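You operate a simulated robot arm through the tools that you are given. There is no shell and no other tool. Be economical: measure what you need, move in short steps, check, and stop when the job is done.

You run a simulated robot arm. Do the job below in one go: nothing can be reset, and whatever is moved stays where it is left.

## Task
Put the large switch pack from the light table on the top of the trim bench. Take the grease jar on the top of the trim bench and put it away on the top of the store bench. Press the middle lane button two times. Fetch the yellow test block and set it on the top of the trim bench. The order is free. Set down upright: grease jar, yellow test block.

It is judged by the outcome, as a careful person would: the job done as asked, and still so three seconds after it is handed in. It fails if anything else is knocked over, pushed out of place, dropped, spilled or broken.

## Robot
A 7-joint arm with a two-finger parallel gripper on a trunk, on a base that drives. Base frame: it is fixed to the floor where the robot stands at the start and does not move with it; the origin is under the middle of the robot, x ahead of it, y to its left, z up. Lengths are in m, angles in rad, forces in N, time in s.
With the tool pointing down near the work surface it reaches from about 0.34 to 0.76 m from the robot's upright axis, wherever it stands. Its first joint turns from -2.007 to 2.007 rad. Places, roughly: grease jar [0.25, 1.5, 1]; large switch pack [0.5, 0, 1]; middle lane button [-2.2, 2.4, 0.7]; top of the store bench [-0.3, 5.4, 0.9]; top of the trim bench [0.7, 1.6, 0.9]; yellow test block [-2.5, 3.5, 0.75]. Payload 3.91 kg.
The tool frame sits at the grasp point between the pads (the TCP): z along the fingers, y along the line on which they close. The tips reach 0.03 m beyond it. The gripper opens to 0.11 m. The fingers are 0.02 m wide and 0.01 m thick; the gripper's body (0.048 by 0.112 m) begins 0.055 m behind the TCP.
Orientation is that of the tool frame in the base frame, as [roll, pitch, yaw] about the fixed x, y, z axes, in that order (R = Rz(yaw) Ry(pitch) Rx(roll)). With the fingers straight down and closing along the base's y, the tool's x points along the base's -x, its y along +y and its z along -z.

## Interface
- The arm moves only by the tool jog_arm. Its argument "plan" is a list of rows, each a list of 7 numbers: the shift along the tool's x, y, z in units of 30 mm (1.0 is 30 mm), then the turn, a rotation vector about the tool's x, y, z in units of 4 degrees (1.0 is 4 degrees), then the closure, from 0 (fully open) to 1 (shut). In form: [[x, y, z, ax, ay, az, grip], ...]. A call has 1 to 8 rows; each row shifts and turns the commanded pose from where the row before left it, along the tool's axes as they then stand. A call with a number of a shift or a turn outside -1 to 1 is refused whole. Rows are played at 5 a second. More than 0.05 m and 0.15 rad between two rows, or a gripper value outside its range, and nothing of the call is played. A pose out of reach is approached as far as the arm can. The call stops where the force on the tool passes 40 N (or 10 N more than at its start, if that is more) or the arm is blocked; 0.2 s more then pass. Each finger travels about 0.108 m/s and halts on what it meets, pressing with about 42 N; the grip force reading is that of the motor and also rises with nothing between the fingers. The clock runs only during rows and for 0.2 s after the last one: add rows that do not move to give the fingers time. It gives the time, the measured TCP pose, the force on the tool (base axes), the opening and the grip force at its end, in the units of the frame above (readings bear some noise), with the torque about the TCP (base axes, N m) and any sound that the robot's microphone picked up.
- Cameras (640 x 400 px; columns grow to the right, rows downward): "scene" is now at [0.0172, 0.1568, 1.5575]; the picture's right is [0.04, -1.00, 0.00], its down [-0.76, -0.03, -0.65] and it looks along [0.65, 0.03, -0.76] (base axes); focal length 291 px, centre (320, 200). "wrist" rides on the gripper at [0.073, 0.017, -0.103] in the tool frame; the picture's right is [-0.23, 0.97, 0.00], its down [-0.76, -0.18, -0.62] and it looks along [-0.61, -0.14, 0.78] (tool axes); focal length 222 px, centre (320, 200). There is no depth. A picture from a camera that has moved, and an enlarged one, comes with that camera's place and axes in the base frame and with its lens.
- snapshot(camera): a new picture of that camera. No time passes.
- move_column(by): slides the trunk up (or, below 0, down) by that many m; the arm and the scene camera ride with it, the base frame stays. It gives what a move gives, with no picture.
- steer(legs): drives the robot by 1 to 6 legs, each [ahead, turn to the left] in m and rad, along the robot's own axes; the way and the turn of a leg run together, so that a leg with both is an arc; at most 1.5 m and 3.142 rad a leg. The arm and the cameras ride along, it lands a little off, and it stops where it bumps. It gives what a move gives.
- head_to(pan, tilt): turns the head with the scene camera to pan (to the left, within 2.705 rad either way) and tilt (down, from -0.506 to 1.204), counted from straight ahead of the robot. It gives what a move gives.
- close_up(camera, box): a new picture of the part [left, top, right, bottom] of that camera's present view, enlarged. No time passes.
- job_done(): hands the job in; it is judged then, once.

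Go step by step. Nothing tells you exact positions but the pictures and the camera data: compare them with the known pose of the tool, close in by small moves and look again before you grip or let go. The budget is 165 turns and 120 pictures, counting those below and the enlarged ones. Unless the task says otherwise, let go and move clear before handing in, and close with one line.

The tools are called as a command line: name --pt "numbers of a row" for each row, then --argument value for the rest, lists and objects as JSON in quotes. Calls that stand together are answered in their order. jog_arm: Moves the arm, as the interface text tells. Its arguments: {"type":"object","properties":{"plan":{"type":"array","items":{"type":"array","items":{"type":"number"}}}},"required":["plan"]} The other tools are called the same way: move_column (by) slides the trunk up or down; steer (legs) drives the base; head_to (pan, tilt) turns the head that bears the scene camera; snapshot (camera) takes a picture; close_up (camera, box) takes an enlarged picture of a part of a camera's view; job_done () hands the job in.

At the start:

```text
clock: 0.0
position: [0.4726, 0.2695, 1.1834]
tool_rot: [-3.14, 0.0, -3.135]
force: [0.3, -1.3, 0.2]
moment: [0.03, 0.04, 0.01]
gripper_width: 0.11
gripper_force: 0.0
trunk travel left (down, up): [-0.675, 0.315]
robot x, y, heading: [-0.0008, -0.0038, 0.002]
head pan, tilt: [0.04, 0.859]
```

scene: 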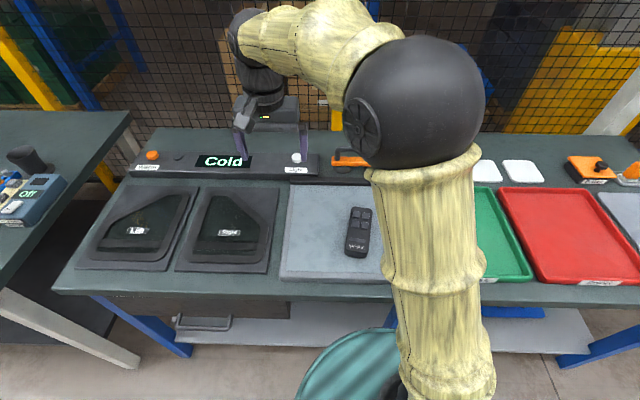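
wrist: 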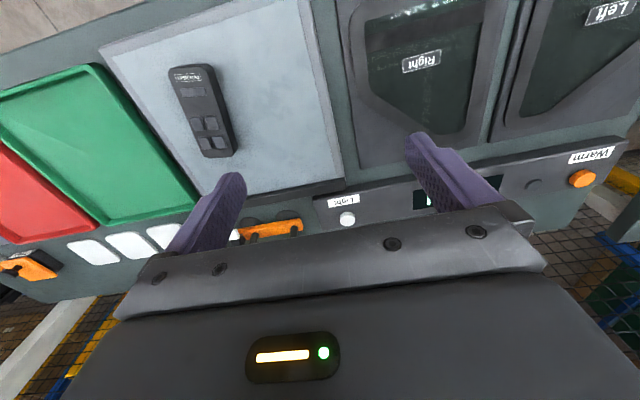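

I see a bench ahead with a light table (grey panel) bearing a dark switch pack; the trim bench appears at left with the jar. I look around first.

close_up --camera "scene" --box '[270, 170, 430, 270]'

head_to --pan 1.3 --tilt 0.6

snapshot --camera "scene"

```text
4.00 times, centred on (350, 220) of scene
camera zoom: at [0.0172, 0.1568, 1.5575], right [0.04, -1.0, 0.0], down [-0.76, -0.03, -0.65], along [0.65, 0.03, -0.76], focal length 1164 px, centre (200, 120)
```

zoom: 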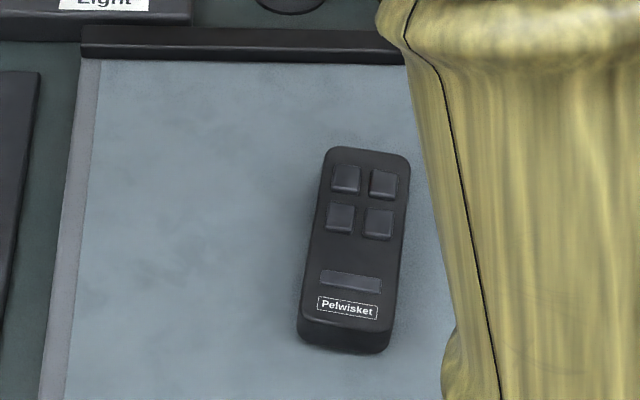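

```text
clock: 1.4
position: [0.4726, 0.2699, 1.183]
tool_rot: [-3.141, 0.001, -3.135]
force: [0.3, 0.4, -0.4]
moment: [0.0, 0.0, -0.01]
gripper_width: 0.11
gripper_force: 0.0
trunk travel left (down, up): [-0.675, 0.315]
robot x, y, heading: [-0.0027, -0.0039, 0.002]
head pan, tilt: [1.3, 0.6]
```

```text
116 pictures are left
camera scene: at [-0.0368, 0.2388, 1.5791], right [0.96, -0.27, 0.0], down [-0.15, -0.54, -0.82], along [0.22, 0.79, -0.57], focal length 291 px, centre (320, 200)
```

scene: 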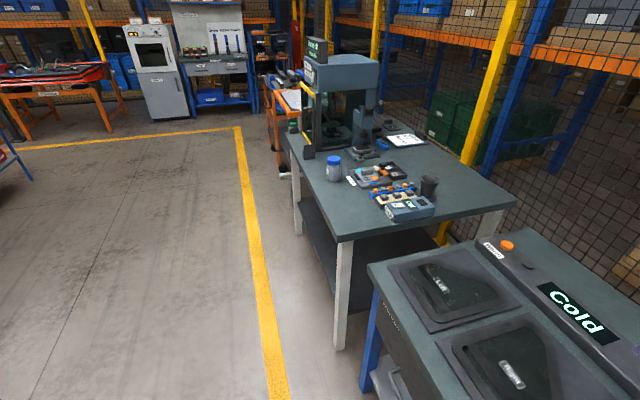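

The trim bench is to my left with the blue-lidded jar on it. I look closer and further around for the store bench, button and block.

close_up --camera "scene" --box '[270, 100, 470, 225]'

close_up --camera "scene" --box '[120, 0, 340, 138]'

head_to --pan 2.3 --tilt 0.4

snapshot --camera "scene"

```text
3.20 times, centred on (370, 162) of scene
camera zoom: at [-0.0368, 0.2388, 1.5791], right [0.96, -0.27, 0.0], down [-0.15, -0.54, -0.82], along [0.22, 0.79, -0.57], focal length 932 px, centre (160, 320)
```

zoom: 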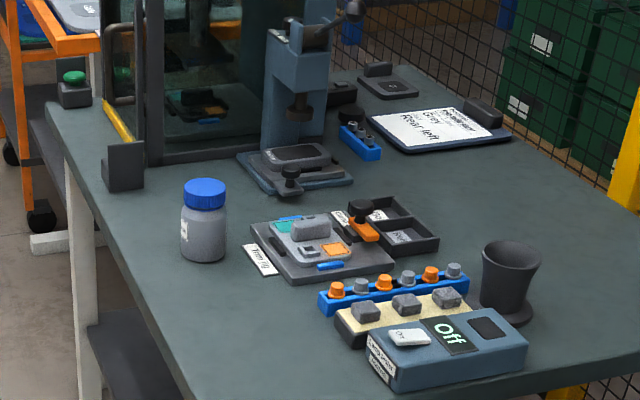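

```text
2.90 times, centred on (230, 69) of scene
camera zoom: at [-0.0368, 0.2388, 1.5791], right [0.96, -0.27, 0.0], down [-0.15, -0.54, -0.82], along [0.22, 0.79, -0.57], focal length 844 px, centre (581, 580)
```

zoom: 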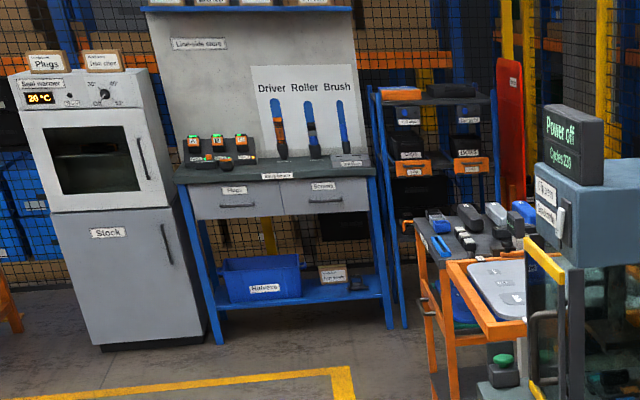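

```text
clock: 2.7
position: [0.4728, 0.2695, 1.1843]
tool_rot: [3.141, 0.001, -3.133]
force: [-0.1, 0.5, 0.3]
moment: [-0.02, 0.02, -0.01]
gripper_width: 0.11
gripper_force: 0.0
trunk travel left (down, up): [-0.675, 0.315]
robot x, y, heading: [0.0023, 0.0011, -0.001]
head pan, tilt: [2.3, 0.4]
```

```text
113 pictures are left
camera scene: at [-0.1222, 0.2227, 1.5973], right [0.75, 0.67, 0.0], down [0.26, -0.29, -0.92], along [-0.61, 0.69, -0.39], focal length 291 px, centre (320, 200)
```

scene: 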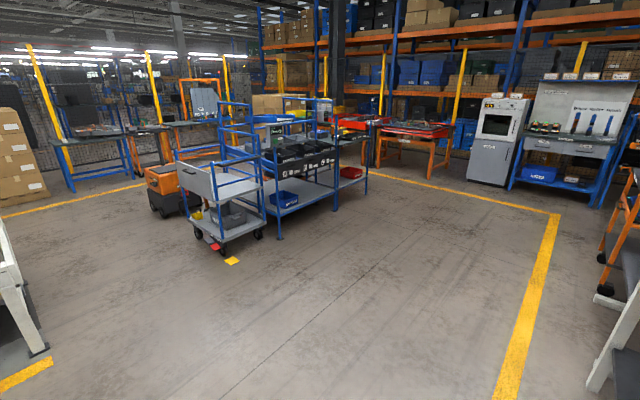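

The store bench is the blue one with the tool board. The lane rack around (-2.2,2.4) is visible; I zoom there.

close_up --camera "scene" --box '[170, 80, 400, 260]'

close_up --camera "scene" --box '[500, 60, 640, 200]'

close_up --camera "wrist" --box '[100, 0, 360, 200]'

```text
2.22 times, centred on (285, 170) of scene
camera zoom: at [-0.1222, 0.2227, 1.5973], right [0.75, 0.67, 0.0], down [0.26, -0.29, -0.92], along [-0.61, 0.69, -0.39], focal length 647 px, centre (398, 267)
```

zoom: 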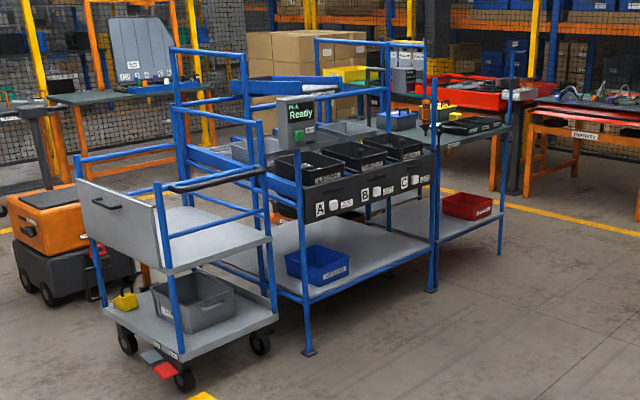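

```text
2.86 times, centred on (570, 130) of scene
camera zoom: at [-0.1222, 0.2227, 1.5973], right [0.75, 0.67, 0.0], down [0.26, -0.29, -0.92], along [-0.61, 0.69, -0.39], focal length 832 px, centre (-394, 400)
```

zoom: 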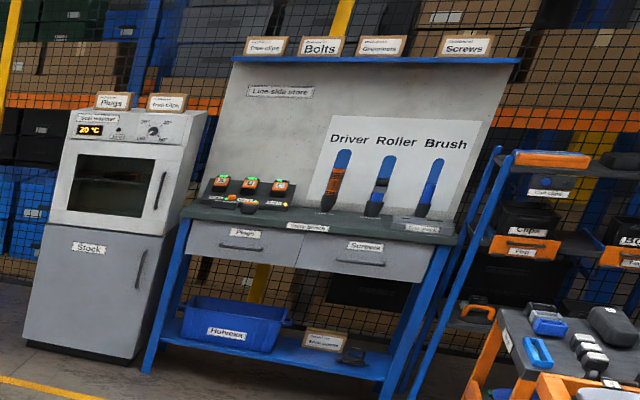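

```text
2.00 times, centred on (230, 100) of wrist
camera zoom: at [0.4016, 0.2862, 1.2859], right [0.22, 0.98, 0.0], down [0.76, -0.17, 0.62], along [0.61, -0.14, -0.78], focal length 444 px, centre (500, 400)
```

zoom: 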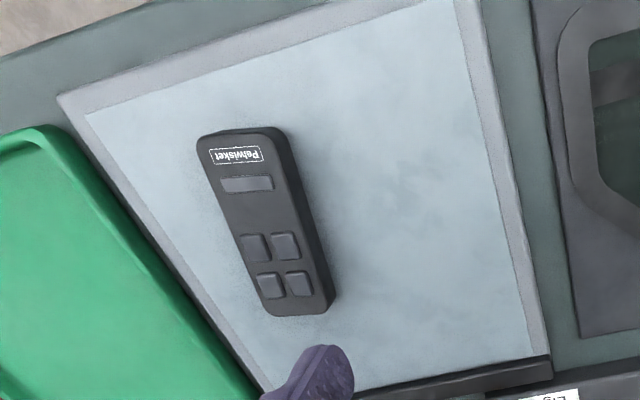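

I place the pack at about (0.474, 0.068), top near z 0.89, long axis about -9° from base x. I move over it and look again.

jog_arm --pt "0 -0.96 0.7 0 0 0 0" --pt "0 -0.96 0.7 0 0 0 0" --pt "0 -0.96 0.7 0 0 0 0" --pt "0 -0.96 0.7 0 0 0 0" --pt "0 -0.96 0.7 0 0 0 0" --pt "0 -0.96 0.7 0 0 0 0" --pt "0 -0.96 0.7 0 0 1 0" --pt "0 0 0 0 0 1 0"

snapshot --camera "wrist"

head_to --pan 0.0 --tilt 0.8

snapshot --camera "scene"

```text
clock: 4.5
position: [0.4737, 0.0671, 1.0365]
tool_rot: [3.142, 0.002, 3.006]
force: [-0.3, 0.1, 0.4]
moment: [0.01, -0.02, -0.04]
gripper_width: 0.11
gripper_force: 0.0
trunk travel left (down, up): [-0.675, 0.315]
robot x, y, heading: [-0.0008, 0.0008, -0.0]
head pan, tilt: [2.3, 0.4]
```

```text
109 pictures are left
camera wrist: at [0.4063, 0.095, 1.1385], right [0.36, 0.93, 0.0], down [0.73, -0.28, 0.62], along [0.58, -0.22, -0.78], focal length 222 px, centre (320, 200)
```

wrist: 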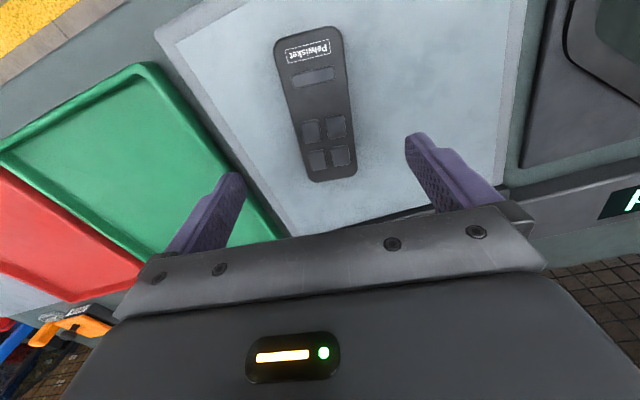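

```text
clock: 6.6
position: [0.4755, 0.0676, 1.0357]
tool_rot: [3.141, 0.0, 3.009]
force: [0.7, 0.1, -1.0]
moment: [0.02, 0.03, -0.04]
gripper_width: 0.11
gripper_force: 0.0
trunk travel left (down, up): [-0.675, 0.315]
robot x, y, heading: [-0.0046, 0.0025, -0.001]
head pan, tilt: [0.0, 0.799]
```

```text
108 pictures are left
camera scene: at [0.0202, 0.1536, 1.5623], right [0.0, -1.0, 0.0], down [-0.72, 0.0, -0.7], along [0.7, 0.0, -0.72], focal length 291 px, centre (320, 200)
```

scene: 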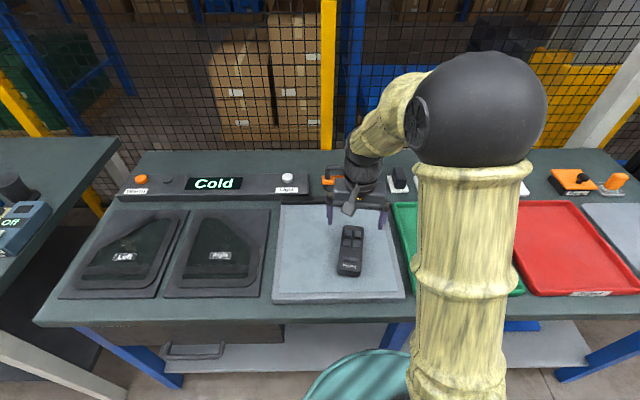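

The pack is centred under the gripper. I align a touch more and descend in part, then check.

jog_arm --pt "0 0 0.9 0 0 0.7 0" --pt "0 0 0.9 0 0 0 0" --pt "0 0 0.9 0 0 0 0" --pt "0 0 0.7 0 0 0 0" --pt "0 0 0.5 0 0 0 0" --pt "0 0 0 0 0 0 0"

snapshot --camera "wrist"

close_up --camera "scene" --box '[270, 180, 430, 300]'

```text
clock: 8.0
position: [0.4736, 0.0675, 0.9194]
tool_rot: [3.141, 0.0, 2.96]
force: [-0.1, 0.4, -0.2]
moment: [-0.02, -0.02, 0.0]
gripper_width: 0.11
gripper_force: 0.0
trunk travel left (down, up): [-0.675, 0.315]
robot x, y, heading: [-0.0012, 0.0017, 0.0]
head pan, tilt: [0.0, 0.799]
```

```text
107 pictures are left
camera wrist: at [0.4074, 0.0982, 1.0217], right [0.4, 0.92, 0.0], down [0.72, -0.31, 0.62], along [0.57, -0.25, -0.78], focal length 222 px, centre (320, 200)
```

wrist: 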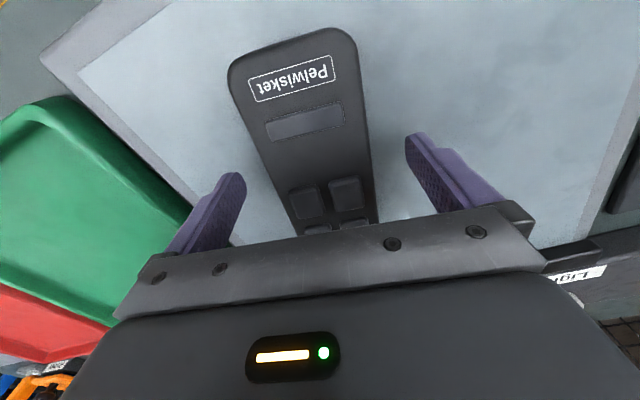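

```text
3.33 times, centred on (350, 240) of scene
camera zoom: at [0.0202, 0.1536, 1.5623], right [0.0, -1.0, 0.0], down [-0.72, 0.0, -0.7], along [0.7, 0.0, -0.72], focal length 970 px, centre (220, 67)
```

zoom: 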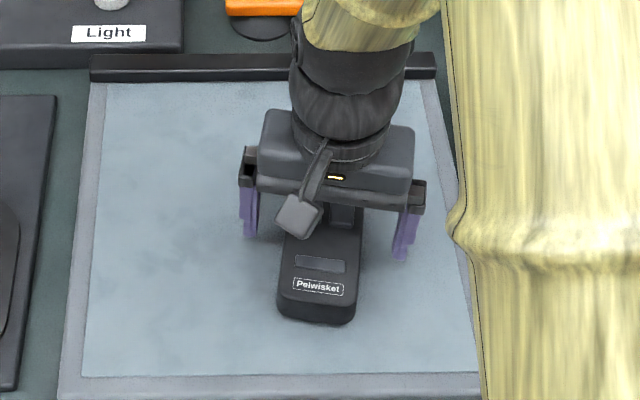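

Fingers straddle the pack evenly. I lower gently, letting the force stop show contact.

jog_arm --pt "0 0 0.3 0 0 0 0" --pt "0 0 0.2 0 0 0 0" --pt "0 0 0.15 0 0 0 0" --pt "0 0 0 0 0 0 0"

close_up --camera "scene" --box '[310, 200, 390, 260]'

```text
clock: 9.0
position: [0.4735, 0.0672, 0.9024]
tool_rot: [3.14, 0.008, 2.96]
force: [3.0, 0.0, 32.3]
moment: [-1.72, 0.54, 0.03]
gripper_width: 0.1094
gripper_force: 0.0
trunk travel left (down, up): [-0.675, 0.315]
robot x, y, heading: [-0.0022, -0.0028, 0.008]
head pan, tilt: [0.0, 0.799]
```

```text
6.67 times, centred on (350, 230) of scene
camera zoom: at [0.0179, 0.1536, 1.5628], right [0.0, -1.0, 0.0], down [-0.72, 0.0, -0.7], along [0.7, 0.0, -0.72], focal length 1941 px, centre (120, 0)
```

zoom: 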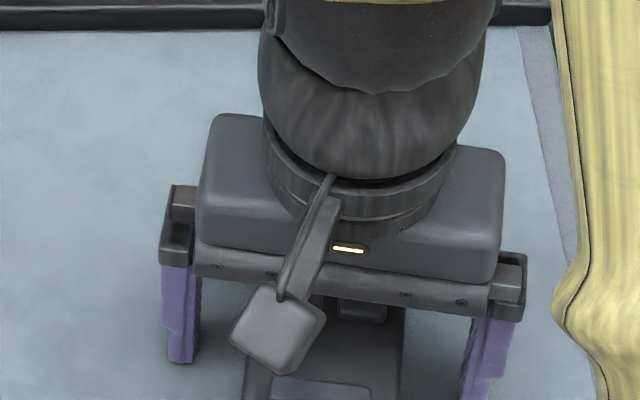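

The right finger touched the table surface (tips at ~0.872). I raise 3 mm and close.

jog_arm --pt "0 0 -0.15 0 0 0 0" --pt "0 0 0 0 0 0 0.5" --pt "0 0 0 0 0 0 1" --pt "0 0 0 0 0 0 1" --pt "0 0 0 0 0 0 1"

```text
clock: 10.2
position: [0.4746, 0.0659, 0.9022]
tool_rot: [3.14, 0.001, 2.958]
force: [0.3, 0.0, 1.1]
moment: [0.03, 0.01, -0.02]
gripper_width: 0.0616
gripper_force: 41.7
trunk travel left (down, up): [-0.675, 0.315]
robot x, y, heading: [0.0008, 0.0003, 0.001]
head pan, tilt: [0.0, 0.799]
```

Gripped at 62 mm. I lift and check.

jog_arm --pt "0 0 -0.6 0 0 0 1" --pt "0 0 -1 0 0 0 1" --pt "0 0 -1 0 0 0 1" --pt "0 0 -1 0 0 0 1" --pt "0 0 -1 0 0 0 1" --pt "0 0 -1 0 0 0 1" --pt "0 0 -1 0 0 0 1" --pt "0 0 -1 0 0 0 1"

snapshot --camera "wrist"

snapshot --camera "scene"

```text
clock: 12.0
position: [0.4716, 0.0678, 1.134]
tool_rot: [-3.141, 0.001, 2.961]
force: [-0.9, -0.2, -0.7]
moment: [0.05, 0.02, 0.02]
gripper_width: 0.0
gripper_force: 37.9
trunk travel left (down, up): [-0.675, 0.315]
robot x, y, heading: [-0.0024, 0.0002, 0.004]
head pan, tilt: [0.0, 0.799]
```

```text
104 pictures are left
camera wrist: at [0.4054, 0.0981, 1.2369], right [0.4, 0.92, 0.0], down [0.72, -0.31, 0.62], along [0.57, -0.25, -0.78], focal length 222 px, centre (320, 200)
```

wrist: 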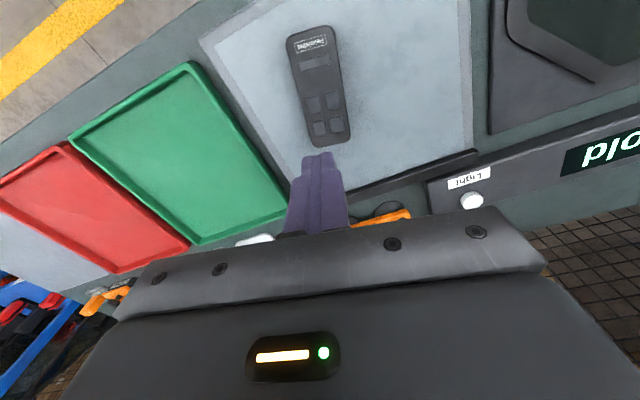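

```text
103 pictures are left
camera scene: at [0.0197, 0.1534, 1.5622], right [0.0, -1.0, 0.0], down [-0.72, 0.0, -0.7], along [0.7, 0.0, -0.72], focal length 291 px, centre (320, 200)
```

scene: 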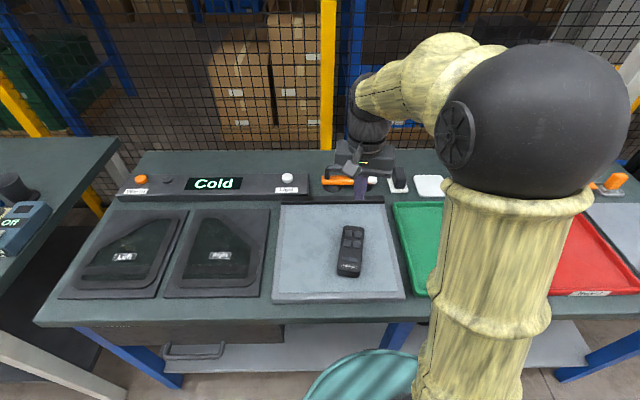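

The pack slipped out and stayed on the table. I open, zoom in to see its shape, and retry more slowly.

jog_arm --pt "0 0 1 0 0 0 0" --pt "0 0 1 0 0 0 0" --pt "0 0 1 0 0 0 0" --pt "0 0 1 0 0 0 0" --pt "0 0 0.5 0 0 0 0" --pt "0 0 0 0 0 0 0"

close_up --camera "wrist" --box '[200, 0, 440, 230]'

close_up --camera "scene" --box '[310, 210, 390, 290]'

```text
clock: 13.4
position: [0.4712, 0.0682, 0.9963]
tool_rot: [3.141, 0.0, 2.957]
force: [-0.5, 0.4, -0.3]
moment: [0.0, 0.02, -0.01]
gripper_width: 0.1101
gripper_force: 0.1
trunk travel left (down, up): [-0.675, 0.315]
robot x, y, heading: [-0.0016, 0.0034, -0.0]
head pan, tilt: [0.0, 0.799]
```

```text
1.74 times, centred on (320, 115) of wrist
camera zoom: at [0.4045, 0.0991, 1.099], right [0.4, 0.92, 0.0], down [0.72, -0.31, 0.62], along [0.57, -0.25, -0.78], focal length 386 px, centre (320, 348)
```

zoom: 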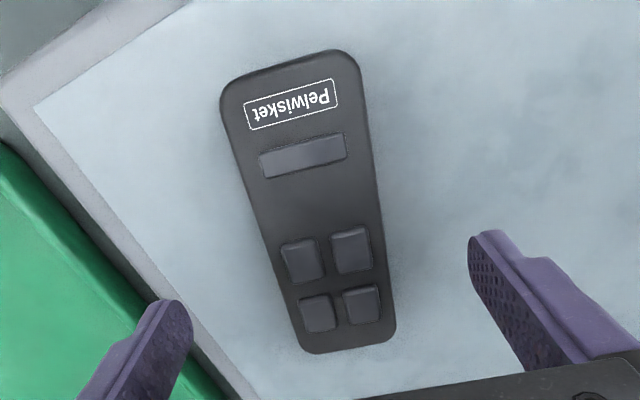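

```text
5.00 times, centred on (350, 250) of scene
camera zoom: at [0.0201, 0.1536, 1.5622], right [0.0, -1.0, 0.0], down [-0.72, 0.0, -0.7], along [0.7, 0.0, -0.72], focal length 1456 px, centre (170, -50)
```

zoom: 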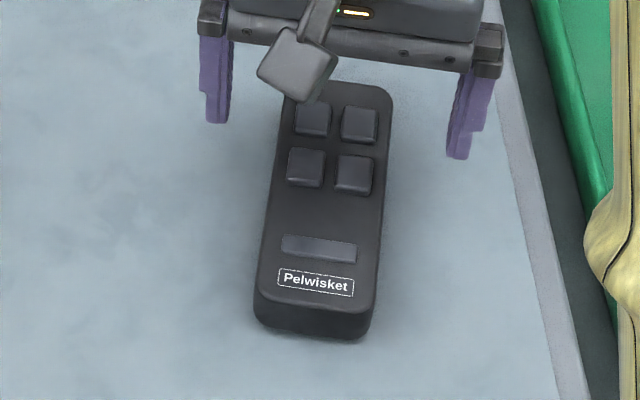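

The pack looks unmoved, centred near (0.485, 0.067). I go down again, grip low, and lift just a bit to feel weight and balance.

jog_arm --pt "-0.4 0 0.9 0 0 0 0" --pt "0 0 0.9 0 0 0 0" --pt "0 0 0.9 0 0 0 0" --pt "0 0 0.38 0 0 0 0" --pt "0 0 0 0 0 0 0.5" --pt "0 0 0 0 0 0 1" --pt "0 0 0 0 0 0 1" --pt "0 0 0 0 0 0 1"

jog_arm --pt "0 0 0 0 0 0 1" --pt "0 0 -0.2 0 0 0 1" --pt "0 0 -0.2 0 0 0 1"

snapshot --camera "wrist"

```text
clock: 15.2
position: [0.4864, 0.0629, 0.9049]
tool_rot: [3.141, -0.001, 2.961]
force: [0.4, -0.3, 0.3]
moment: [0.01, -0.03, 0.02]
gripper_width: 0.0613
gripper_force: 42.2
trunk travel left (down, up): [-0.675, 0.315]
robot x, y, heading: [0.0025, -0.0024, 0.003]
head pan, tilt: [0.0, 0.799]
```

```text
clock: 16.0
position: [0.4863, 0.0644, 0.9157]
tool_rot: [3.14, -0.001, 2.96]
force: [-0.7, 0.2, -0.9]
moment: [0.02, 0.01, 0.0]
gripper_width: 0.0614
gripper_force: 41.8
trunk travel left (down, up): [-0.675, 0.315]
robot x, y, heading: [0.0012, -0.0007, -0.005]
head pan, tilt: [0.0, 0.799]
```

```text
100 pictures are left
camera wrist: at [0.4193, 0.0945, 1.0192], right [0.4, 0.92, 0.0], down [0.72, -0.31, 0.62], along [0.57, -0.25, -0.78], focal length 222 px, centre (320, 200)
```

wrist: 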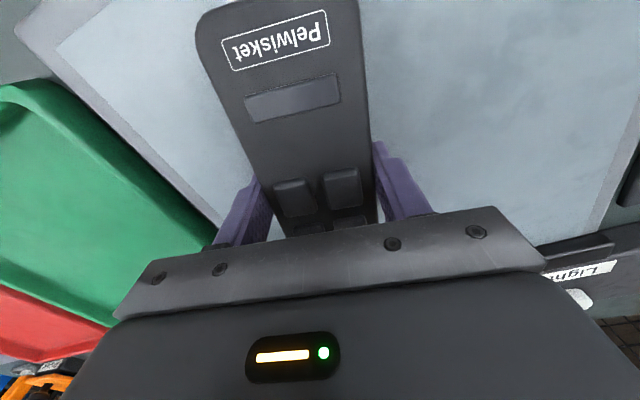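

It may be slipping or light; I lift another centimetre slowly and compare.

jog_arm --pt "0 0 -0.15 0 0 0 1" --pt "0 0 -0.15 0 0 0 1" --pt "0 0 -0.15 0 0 0 1"

close_up --camera "scene" --box '[310, 210, 390, 290]'

snapshot --camera "wrist"

```text
clock: 16.8
position: [0.4855, 0.0643, 0.9299]
tool_rot: [3.14, 0.002, 2.958]
force: [-0.2, 0.3, -1.0]
moment: [-0.02, -0.04, -0.02]
gripper_width: 0.0616
gripper_force: 41.6
trunk travel left (down, up): [-0.675, 0.315]
robot x, y, heading: [-0.0034, 0.0004, 0.001]
head pan, tilt: [0.0, 0.799]
```

```text
5.00 times, centred on (350, 250) of scene
camera zoom: at [0.0202, 0.1536, 1.5622], right [0.0, -1.0, 0.0], down [-0.72, 0.0, -0.7], along [0.7, 0.0, -0.72], focal length 1456 px, centre (170, -50)
```

zoom: 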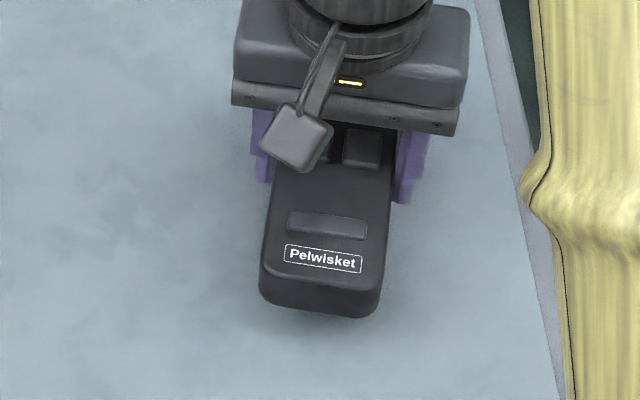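

```text
98 pictures are left
camera wrist: at [0.4184, 0.0946, 1.0333], right [0.4, 0.92, 0.0], down [0.72, -0.31, 0.62], along [0.57, -0.25, -0.78], focal length 222 px, centre (320, 200)
```

wrist: 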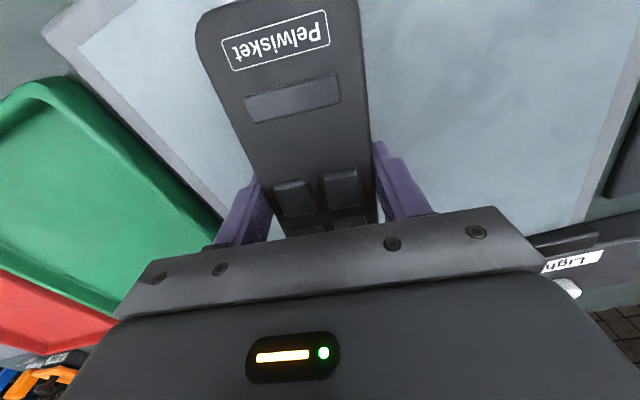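

It is held this time. I lift slowly and verify.

jog_arm --pt "0 0 -0.3 0 0 0 1" --pt "0 0 -0.5 0 0 0 1" --pt "0 0 -0.5 0 0 0 1" --pt "0 0 -0.5 0 0 0 1" --pt "0 0 -0.5 0 0 0 1" --pt "0 0 -0.5 0 0 0 1" --pt "0 0 -0.5 0 0 0 1" --pt "0 0 -0.3 0 0 0 1"

snapshot --camera "wrist"

```text
clock: 18.6
position: [0.4841, 0.066, 1.0384]
tool_rot: [-3.141, -0.001, 2.958]
force: [-0.1, 0.3, -1.7]
moment: [0.01, -0.07, -0.01]
gripper_width: 0.0613
gripper_force: 42.0
trunk travel left (down, up): [-0.675, 0.315]
robot x, y, heading: [0.0006, -0.0046, 0.003]
head pan, tilt: [0.0, 0.799]
```

```text
97 pictures are left
camera wrist: at [0.4175, 0.0959, 1.1412], right [0.4, 0.92, 0.0], down [0.72, -0.31, 0.62], along [0.57, -0.25, -0.78], focal length 222 px, centre (320, 200)
```

wrist: 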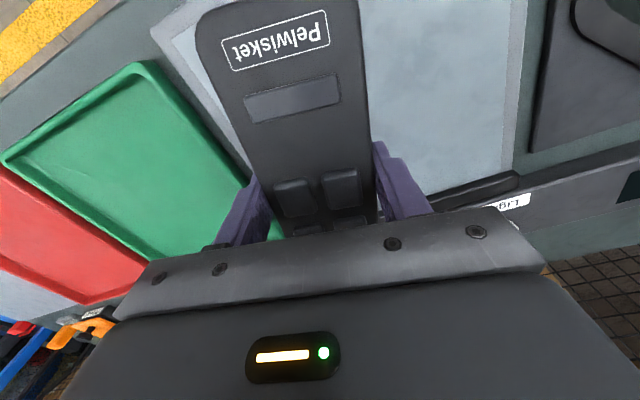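

Held firmly. I raise with the trunk, then drive back, turn, go along to the trim bench and face it.

move_column --by 0.18

steer --legs '[[-0.35, 0], [0, 1.571], [1.1, 0], [0, -1.571]]'

head_to --pan 0.3 --tilt 0.8

snapshot --camera "scene"

snapshot --camera "wrist"

```text
clock: 20.6
position: [0.4846, 0.0663, 1.2179]
tool_rot: [3.141, 0.0, 2.96]
force: [0.4, 0.5, -1.2]
moment: [0.05, -0.02, 0.02]
gripper_width: 0.0613
gripper_force: 42.1
trunk travel left (down, up): [-0.855, 0.135]
robot x, y, heading: [-0.0002, -0.0023, -0.004]
head pan, tilt: [0.0, 0.799]
```

```text
clock: 35.9
position: [0.1214, 1.1461, 1.2182]
tool_rot: [-3.142, -0.001, 2.923]
force: [0.3, -0.1, -1.7]
moment: [0.0, -0.04, 0.0]
gripper_width: 0.0615
gripper_force: 42.3
trunk travel left (down, up): [-0.855, 0.135]
robot x, y, heading: [-0.3641, 1.1006, -0.035]
head pan, tilt: [0.0, 0.799]
```

```text
clock: 36.7
position: [0.1225, 1.1462, 1.2178]
tool_rot: [-3.142, 0.001, 2.922]
force: [0.0, 0.0, -2.5]
moment: [0.03, -0.01, 0.01]
gripper_width: 0.0614
gripper_force: 42.2
trunk travel left (down, up): [-0.855, 0.135]
robot x, y, heading: [-0.3683, 1.0978, -0.037]
head pan, tilt: [0.3, 0.799]
```

```text
96 pictures are left
camera scene: at [-0.3409, 1.275, 1.7422], right [0.26, -0.97, 0.0], down [-0.69, -0.19, -0.7], along [0.67, 0.18, -0.72], focal length 291 px, centre (320, 200)
```

scene: 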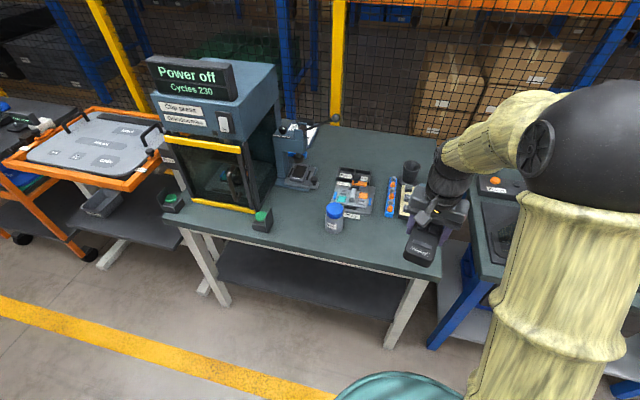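

```text
95 pictures are left
camera wrist: at [0.0566, 1.1788, 1.321], right [0.43, 0.9, 0.0], down [0.7, -0.34, 0.62], along [0.56, -0.27, -0.78], focal length 222 px, centre (320, 200)
```

wrist: 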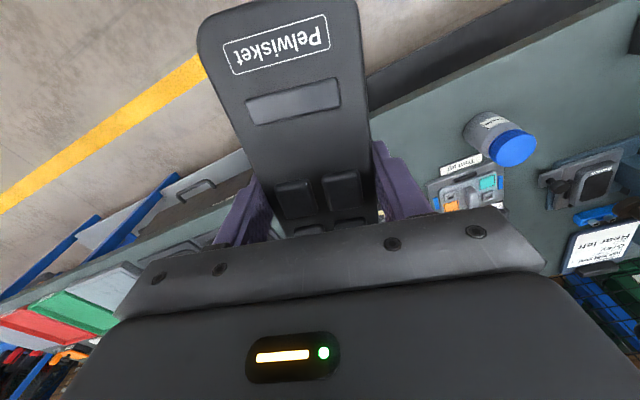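

I place the bench top at z≈0.86, jar at (0.345,1.40), and a free spot around (0.345,1.20). I drive closer then adjust.

steer --legs '[[0.21, 0]]'

snapshot --camera "scene"

```text
clock: 38.4
position: [0.3311, 1.1368, 1.2172]
tool_rot: [-3.141, 0.0, 2.923]
force: [-0.2, 0.0, -1.5]
moment: [0.02, -0.03, 0.01]
gripper_width: 0.0615
gripper_force: 42.8
trunk travel left (down, up): [-0.855, 0.135]
robot x, y, heading: [-0.1587, 1.0919, -0.034]
head pan, tilt: [0.3, 0.799]
```

```text
94 pictures are left
camera scene: at [-0.1327, 1.2672, 1.7422], right [0.26, -0.97, 0.0], down [-0.69, -0.19, -0.7], along [0.67, 0.18, -0.72], focal length 291 px, centre (320, 200)
```

scene: 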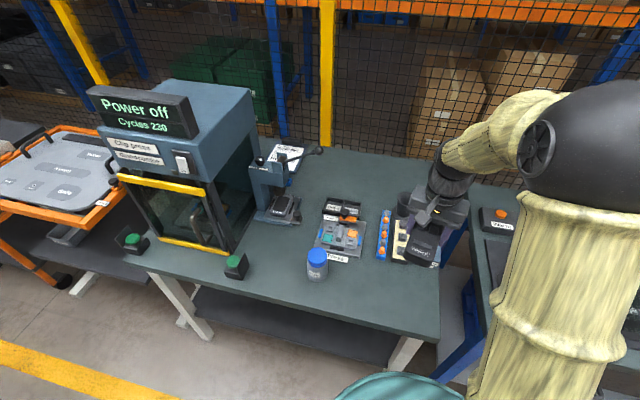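

The free patch spans x 0.23–0.42, y 1.03–1.33. I shift over (0.33,1.18) and lower part-way.

jog_arm --pt "0.08 0.36 0.7 0 0 0 1" --pt "0.08 0.36 0.8 0 0 0 1" --pt "0.08 0.36 0.8 0 0 0 1" --pt "0.08 0.36 0.8 0 0 0 1" --pt "0 0 0.8 0 0 0 1" --pt "0 0 0.8 0 0 0 1" --pt "0 0 0.8 0 0 0 1" --pt "0 0 0.7 0 0 0 1"

jog_arm --pt "0 0 0.7 0 0 0 1" --pt "0 0 0.6 0 0 0 1" --pt "0 0 0.6 0 0 0 1" --pt "0 0 0.4 0 0 0 1"

snapshot --camera "scene"

snapshot --camera "wrist"

```text
clock: 40.2
position: [0.3288, 1.1826, 1.032]
tool_rot: [-3.139, 0.0, 2.922]
force: [-0.8, -1.4, -1.7]
moment: [0.03, -0.05, 0.01]
gripper_width: 0.0614
gripper_force: 42.7
trunk travel left (down, up): [-0.855, 0.135]
robot x, y, heading: [-0.1562, 1.09, -0.039]
head pan, tilt: [0.3, 0.799]
```

```text
clock: 41.2
position: [0.3274, 1.1815, 0.9632]
tool_rot: [-3.141, 0.001, 2.922]
force: [0.0, -0.3, -0.9]
moment: [0.02, -0.02, 0.06]
gripper_width: 0.0611
gripper_force: 42.3
trunk travel left (down, up): [-0.855, 0.135]
robot x, y, heading: [-0.1578, 1.0875, -0.039]
head pan, tilt: [0.3, 0.799]
```

```text
93 pictures are left
camera scene: at [-0.1341, 1.2673, 1.7423], right [0.26, -0.97, 0.0], down [-0.69, -0.19, -0.7], along [0.67, 0.18, -0.72], focal length 291 px, centre (320, 200)
```

scene: 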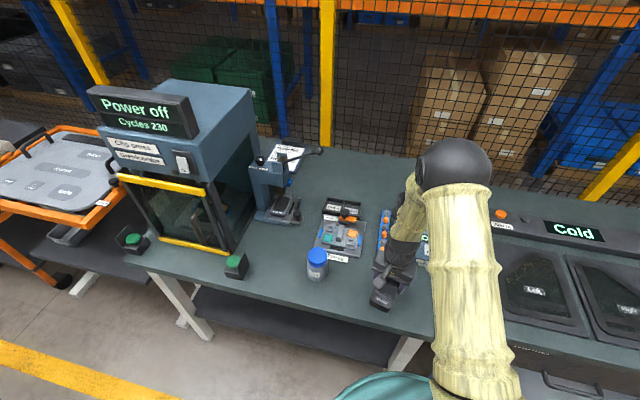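

```text
92 pictures are left
camera wrist: at [0.2624, 1.2137, 1.0658], right [0.43, 0.9, 0.0], down [0.7, -0.34, 0.62], along [0.56, -0.27, -0.78], focal length 222 px, centre (320, 200)
```

wrist: 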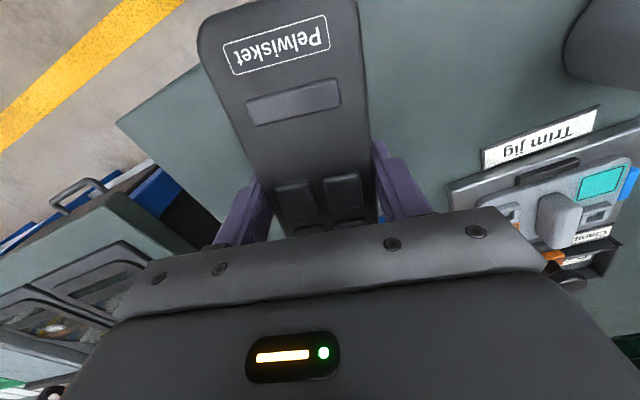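

The bench front edge is at x≈0.245, so I shift 25 mm inward before lowering.

jog_arm --pt "-0.8 0.18 0 0 0 0 1" --pt "0 0 0.5 0 0 0 1" --pt "0 0 0.5 0 0 0 1" --pt "0 0 0.4 0 0 0 1" --pt "0 0 0.3 0 0 0 1"

close_up --camera "scene" --box '[320, 210, 440, 330]'

snapshot --camera "wrist"

```text
clock: 42.4
position: [0.3518, 1.1829, 0.9128]
tool_rot: [3.14, 0.0, 2.921]
force: [-0.3, 0.4, -1.1]
moment: [0.01, -0.05, 0.02]
gripper_width: 0.0615
gripper_force: 42.4
trunk travel left (down, up): [-0.855, 0.135]
robot x, y, heading: [-0.1578, 1.0892, -0.038]
head pan, tilt: [0.3, 0.799]
```

```text
3.33 times, centred on (380, 270) of scene
camera zoom: at [-0.1338, 1.2674, 1.7422], right [0.26, -0.97, 0.0], down [-0.69, -0.19, -0.7], along [0.67, 0.18, -0.72], focal length 970 px, centre (120, -33)
```

zoom: 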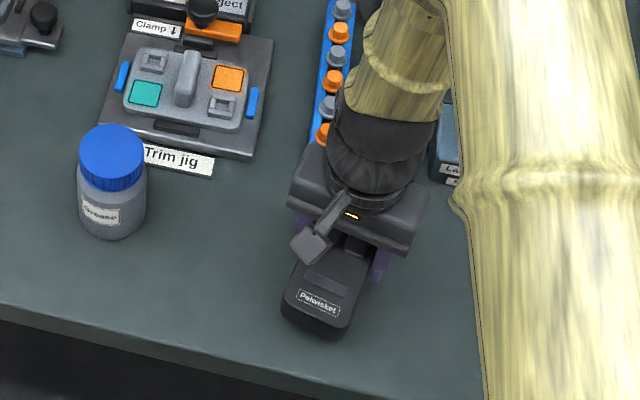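

```text
90 pictures are left
camera wrist: at [0.2868, 1.215, 1.0151], right [0.43, 0.9, 0.0], down [0.7, -0.34, 0.62], along [0.56, -0.27, -0.78], focal length 222 px, centre (320, 200)
```

wrist: 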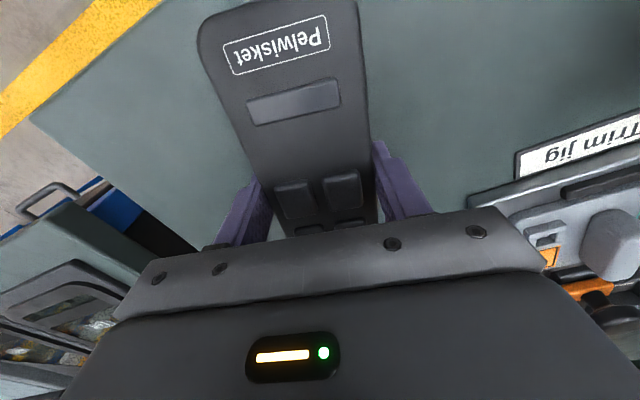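

Good spot. I lower in small steps to contact.

jog_arm --pt "0 0 0.3 0 0 0 1" --pt "0 0 0.2 0 0 0 1" --pt "0 0 0.15 0 0 0 1" --pt "0 0 0 0 0 0 1"

```text
clock: 43.4
position: [0.3537, 1.1814, 0.8935]
tool_rot: [-3.141, -0.001, 2.922]
force: [-0.3, 0.2, -1.7]
moment: [0.0, 0.01, 0.03]
gripper_width: 0.0613
gripper_force: 42.1
trunk travel left (down, up): [-0.855, 0.135]
robot x, y, heading: [-0.1583, 1.0916, -0.039]
head pan, tilt: [0.3, 0.799]
```

jog_arm --pt "0 0 0.1 0 0 0 1" --pt "0 0 0.1 0 0 0 1" --pt "0 0 0.1 0 0 0 1" --pt "0 0 0.1 0 0 0 1" --pt "0 0 0.1 0 0 0 1" --pt "0 0 0 0 0 0 1"

```text
clock: 44.1
position: [0.3539, 1.18, 0.8892]
tool_rot: [3.14, 0.008, 2.92]
force: [-4.4, -0.9, 23.2]
moment: [-0.52, 0.52, -0.12]
gripper_width: 0.0617
gripper_force: 41.6
trunk travel left (down, up): [-0.855, 0.135]
robot x, y, heading: [-0.1602, 1.0948, -0.035]
head pan, tilt: [0.3, 0.799]
stopped in row 3: the force on the tool passed its limit (the readings are from after the stop); the commanded pose is now the measured one
```

Contact at TCP z 0.889. I let go and rise.

jog_arm --pt "0 0 -0.03 0 0 0 1" --pt "0 0 0 0 0 0 0.6" --pt "0 0 0 0 0 0 0.2" --pt "0 0 0 0 0 0 0.0" --pt "0 0 0 0 0 0 0.0" --pt "0 0 -0.8 0 0 0 0.0" --pt "0 0 -1 0 0 0 0.0" --pt "0 0 -1 0 0 0 0.0"

jog_arm --pt "0 0 -1 0 0 0 0.0" --pt "0 0 -1 0 0 0 0.0" --pt "0 0 -1 0 0 0 0.0" --pt "0 0 -1 0 0 0 0.0"

snapshot --camera "wrist"

snapshot --camera "scene"

```text
clock: 45.9
position: [0.3539, 1.1819, 0.9739]
tool_rot: [3.14, 0.003, 2.923]
force: [-0.3, -0.6, 0.5]
moment: [-0.01, 0.0, 0.0]
gripper_width: 0.11
gripper_force: 0.0
trunk travel left (down, up): [-0.855, 0.135]
robot x, y, heading: [-0.1595, 1.09, -0.04]
head pan, tilt: [0.3, 0.799]
```

```text
clock: 46.9
position: [0.3561, 1.1815, 1.0941]
tool_rot: [-3.142, 0.005, 2.919]
force: [0.0, 0.1, 0.1]
moment: [0.0, 0.0, -0.03]
gripper_width: 0.11
gripper_force: 0.0
trunk travel left (down, up): [-0.855, 0.135]
robot x, y, heading: [-0.1597, 1.0884, -0.036]
head pan, tilt: [0.3, 0.799]
```

```text
89 pictures are left
camera wrist: at [0.2899, 1.214, 1.1967], right [0.43, 0.9, 0.0], down [0.7, -0.34, 0.63], along [0.56, -0.27, -0.78], focal length 222 px, centre (320, 200)
```

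wrist: 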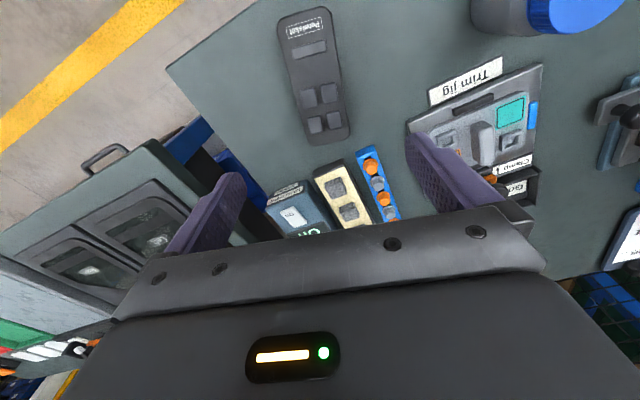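

```text
88 pictures are left
camera scene: at [-0.1351, 1.2672, 1.7422], right [0.26, -0.97, 0.0], down [-0.69, -0.19, -0.7], along [0.67, 0.18, -0.72], focal length 291 px, centre (320, 200)
```

scene: 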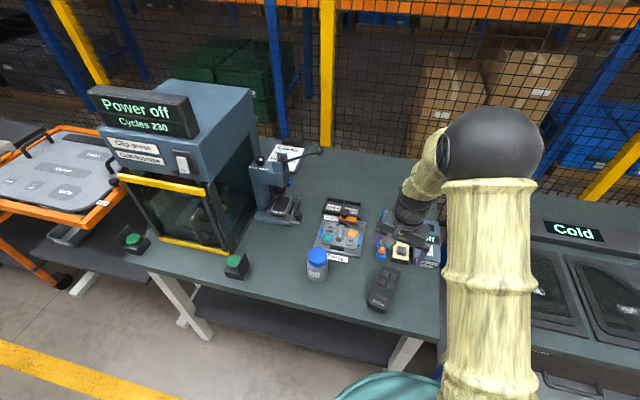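

The pack sits well on the trim bench. Next I move above the jar at about (0.345, 1.40).

jog_arm --pt "0.246 0.88 0 0 0 0 0" --pt "0.246 0.88 0 0 0 0 0" --pt "0.246 0.88 0 0 0 0 0" --pt "0.246 0.88 0 0 0 0 0" --pt "0.246 0.88 0 0 0 0 0" --pt "0.246 0.88 0 0 0 0 0" --pt "0.246 0.88 0 0 0 0 0" --pt "0.246 0.88 0 0 0 0 0"

snapshot --camera "wrist"

close_up --camera "scene" --box '[250, 200, 410, 300]'

```text
clock: 48.7
position: [0.3409, 1.4014, 1.0925]
tool_rot: [3.14, 0.004, 2.922]
force: [-0.2, 0.9, 0.0]
moment: [0.01, 0.01, 0.0]
gripper_width: 0.1098
gripper_force: 0.0
trunk travel left (down, up): [-0.855, 0.135]
robot x, y, heading: [-0.1596, 1.0876, -0.037]
head pan, tilt: [0.3, 0.799]
```

```text
87 pictures are left
camera wrist: at [0.2743, 1.4346, 1.1951], right [0.43, 0.9, 0.0], down [0.7, -0.34, 0.63], along [0.56, -0.27, -0.78], focal length 222 px, centre (320, 200)
```

wrist: 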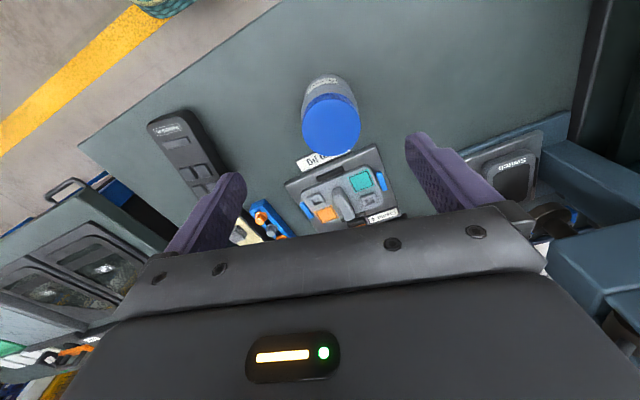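

```text
4.00 times, centred on (330, 250) of scene
camera zoom: at [-0.1345, 1.2682, 1.7421], right [0.26, -0.97, 0.0], down [-0.69, -0.19, -0.7], along [0.67, 0.18, -0.72], focal length 1164 px, centre (280, 0)
```

zoom: 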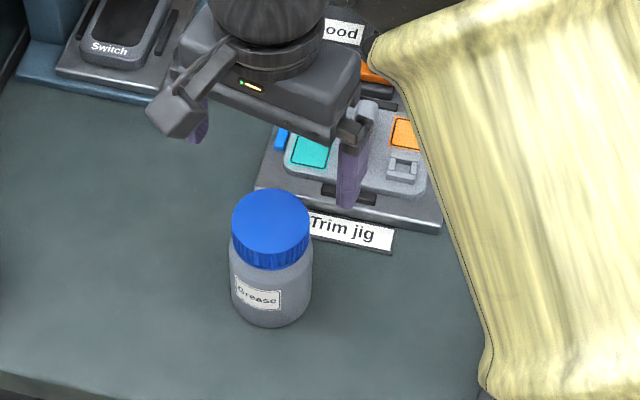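

Both views agree on the jar at (0.350, 1.408), lid top z≈0.972. I correct and descend partway.

jog_arm --pt "-0.24 0.29 0 0 0 0 0" --pt "0 0 0.9 0 0 0 0" --pt "0 0 0.9 0 0 0 0" --pt "0 0 0.9 0 0 0 0" --pt "0 0 0.5 0 0 0 0"

snapshot --camera "wrist"

close_up --camera "scene" --box '[250, 200, 410, 300]'

```text
clock: 49.9
position: [0.3517, 1.4063, 0.9967]
tool_rot: [-3.141, 0.005, 2.921]
force: [0.0, -0.3, 0.7]
moment: [0.01, 0.02, -0.01]
gripper_width: 0.1101
gripper_force: 0.0
trunk travel left (down, up): [-0.855, 0.135]
robot x, y, heading: [-0.1582, 1.0923, -0.037]
head pan, tilt: [0.3, 0.799]
```

```text
85 pictures are left
camera wrist: at [0.2854, 1.4396, 1.0994], right [0.43, 0.9, 0.0], down [0.7, -0.34, 0.63], along [0.56, -0.27, -0.78], focal length 222 px, centre (320, 200)
```

wrist: 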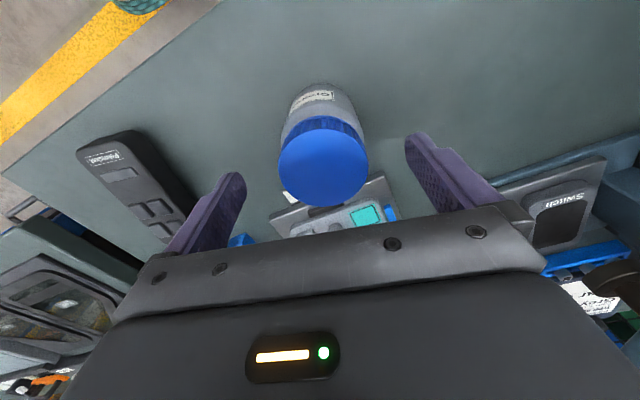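

```text
4.00 times, centred on (330, 250) of scene
camera zoom: at [-0.1343, 1.2675, 1.7422], right [0.26, -0.97, 0.0], down [-0.69, -0.19, -0.7], along [0.67, 0.18, -0.72], focal length 1164 px, centre (280, 0)
```

zoom: 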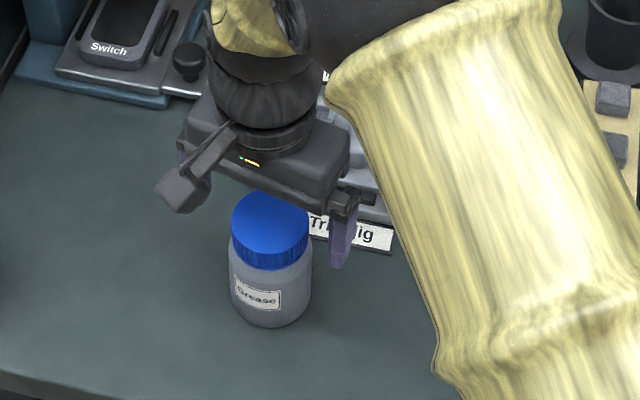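

Centred well. I descend to z≈0.928 and close.

jog_arm --pt "0 0.1 0.8 0 0 0 0" --pt "0 0 0.8 0 0 0 0" --pt "0 0 0.65 0 0 0 0" --pt "0 0 0 0 0 0 0" --pt "0 0 0 0 0 0 0.5" --pt "0 0 0 0 0 0 1" --pt "0 0 0 0 0 0 1" --pt "0 0 0 0 0 0 1"

jog_arm --pt "0 0 0 0 0 0 1" --pt "0 0 -0.15 0 0 0 1" --pt "0 0 -0.2 0 0 0 1" --pt "0 0 -0.2 0 0 0 1" --pt "0 0 -0.2 0 0 0 1"

snapshot --camera "wrist"

close_up --camera "scene" --box '[250, 200, 410, 300]'

```text
clock: 51.7
position: [0.3525, 1.4094, 0.9298]
tool_rot: [3.141, 0.003, 2.922]
force: [0.2, -0.4, -0.7]
moment: [-0.17, -0.03, -0.03]
gripper_width: 0.0669
gripper_force: 42.1
trunk travel left (down, up): [-0.855, 0.135]
robot x, y, heading: [-0.1545, 1.0918, -0.036]
head pan, tilt: [0.3, 0.799]
```

```text
clock: 52.9
position: [0.3528, 1.4113, 0.9531]
tool_rot: [-3.141, 0.006, 2.921]
force: [0.7, 0.2, -3.3]
moment: [0.02, 0.04, 0.01]
gripper_width: 0.0668
gripper_force: 42.2
trunk travel left (down, up): [-0.855, 0.135]
robot x, y, heading: [-0.1567, 1.0904, -0.039]
head pan, tilt: [0.3, 0.799]
```

```text
83 pictures are left
camera wrist: at [0.2866, 1.4438, 1.0551], right [0.43, 0.9, 0.0], down [0.7, -0.34, 0.63], along [0.56, -0.27, -0.78], focal length 222 px, centre (320, 200)
```

wrist: 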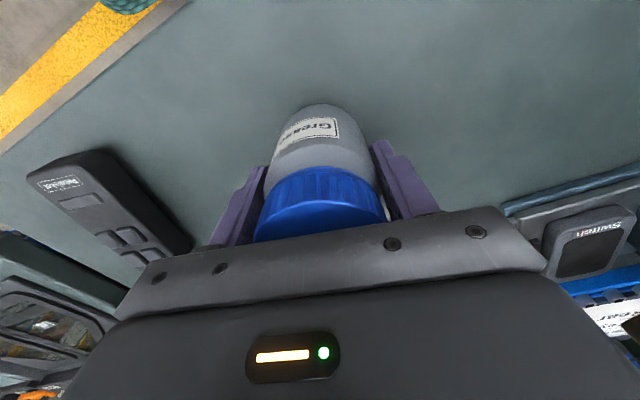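

```text
4.00 times, centred on (330, 250) of scene
camera zoom: at [-0.1342, 1.2675, 1.7422], right [0.26, -0.97, 0.0], down [-0.69, -0.19, -0.7], along [0.67, 0.18, -0.72], focal length 1164 px, centre (280, 0)
```

zoom: 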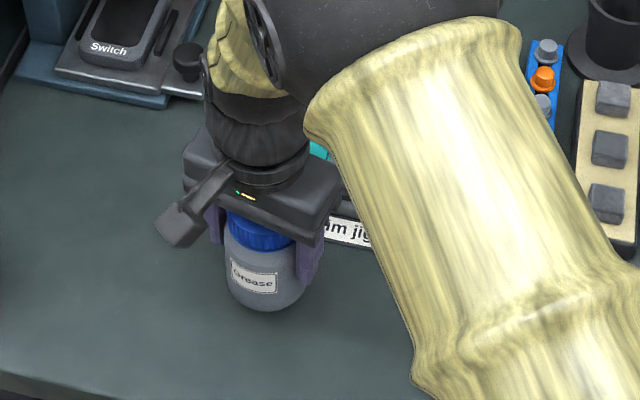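

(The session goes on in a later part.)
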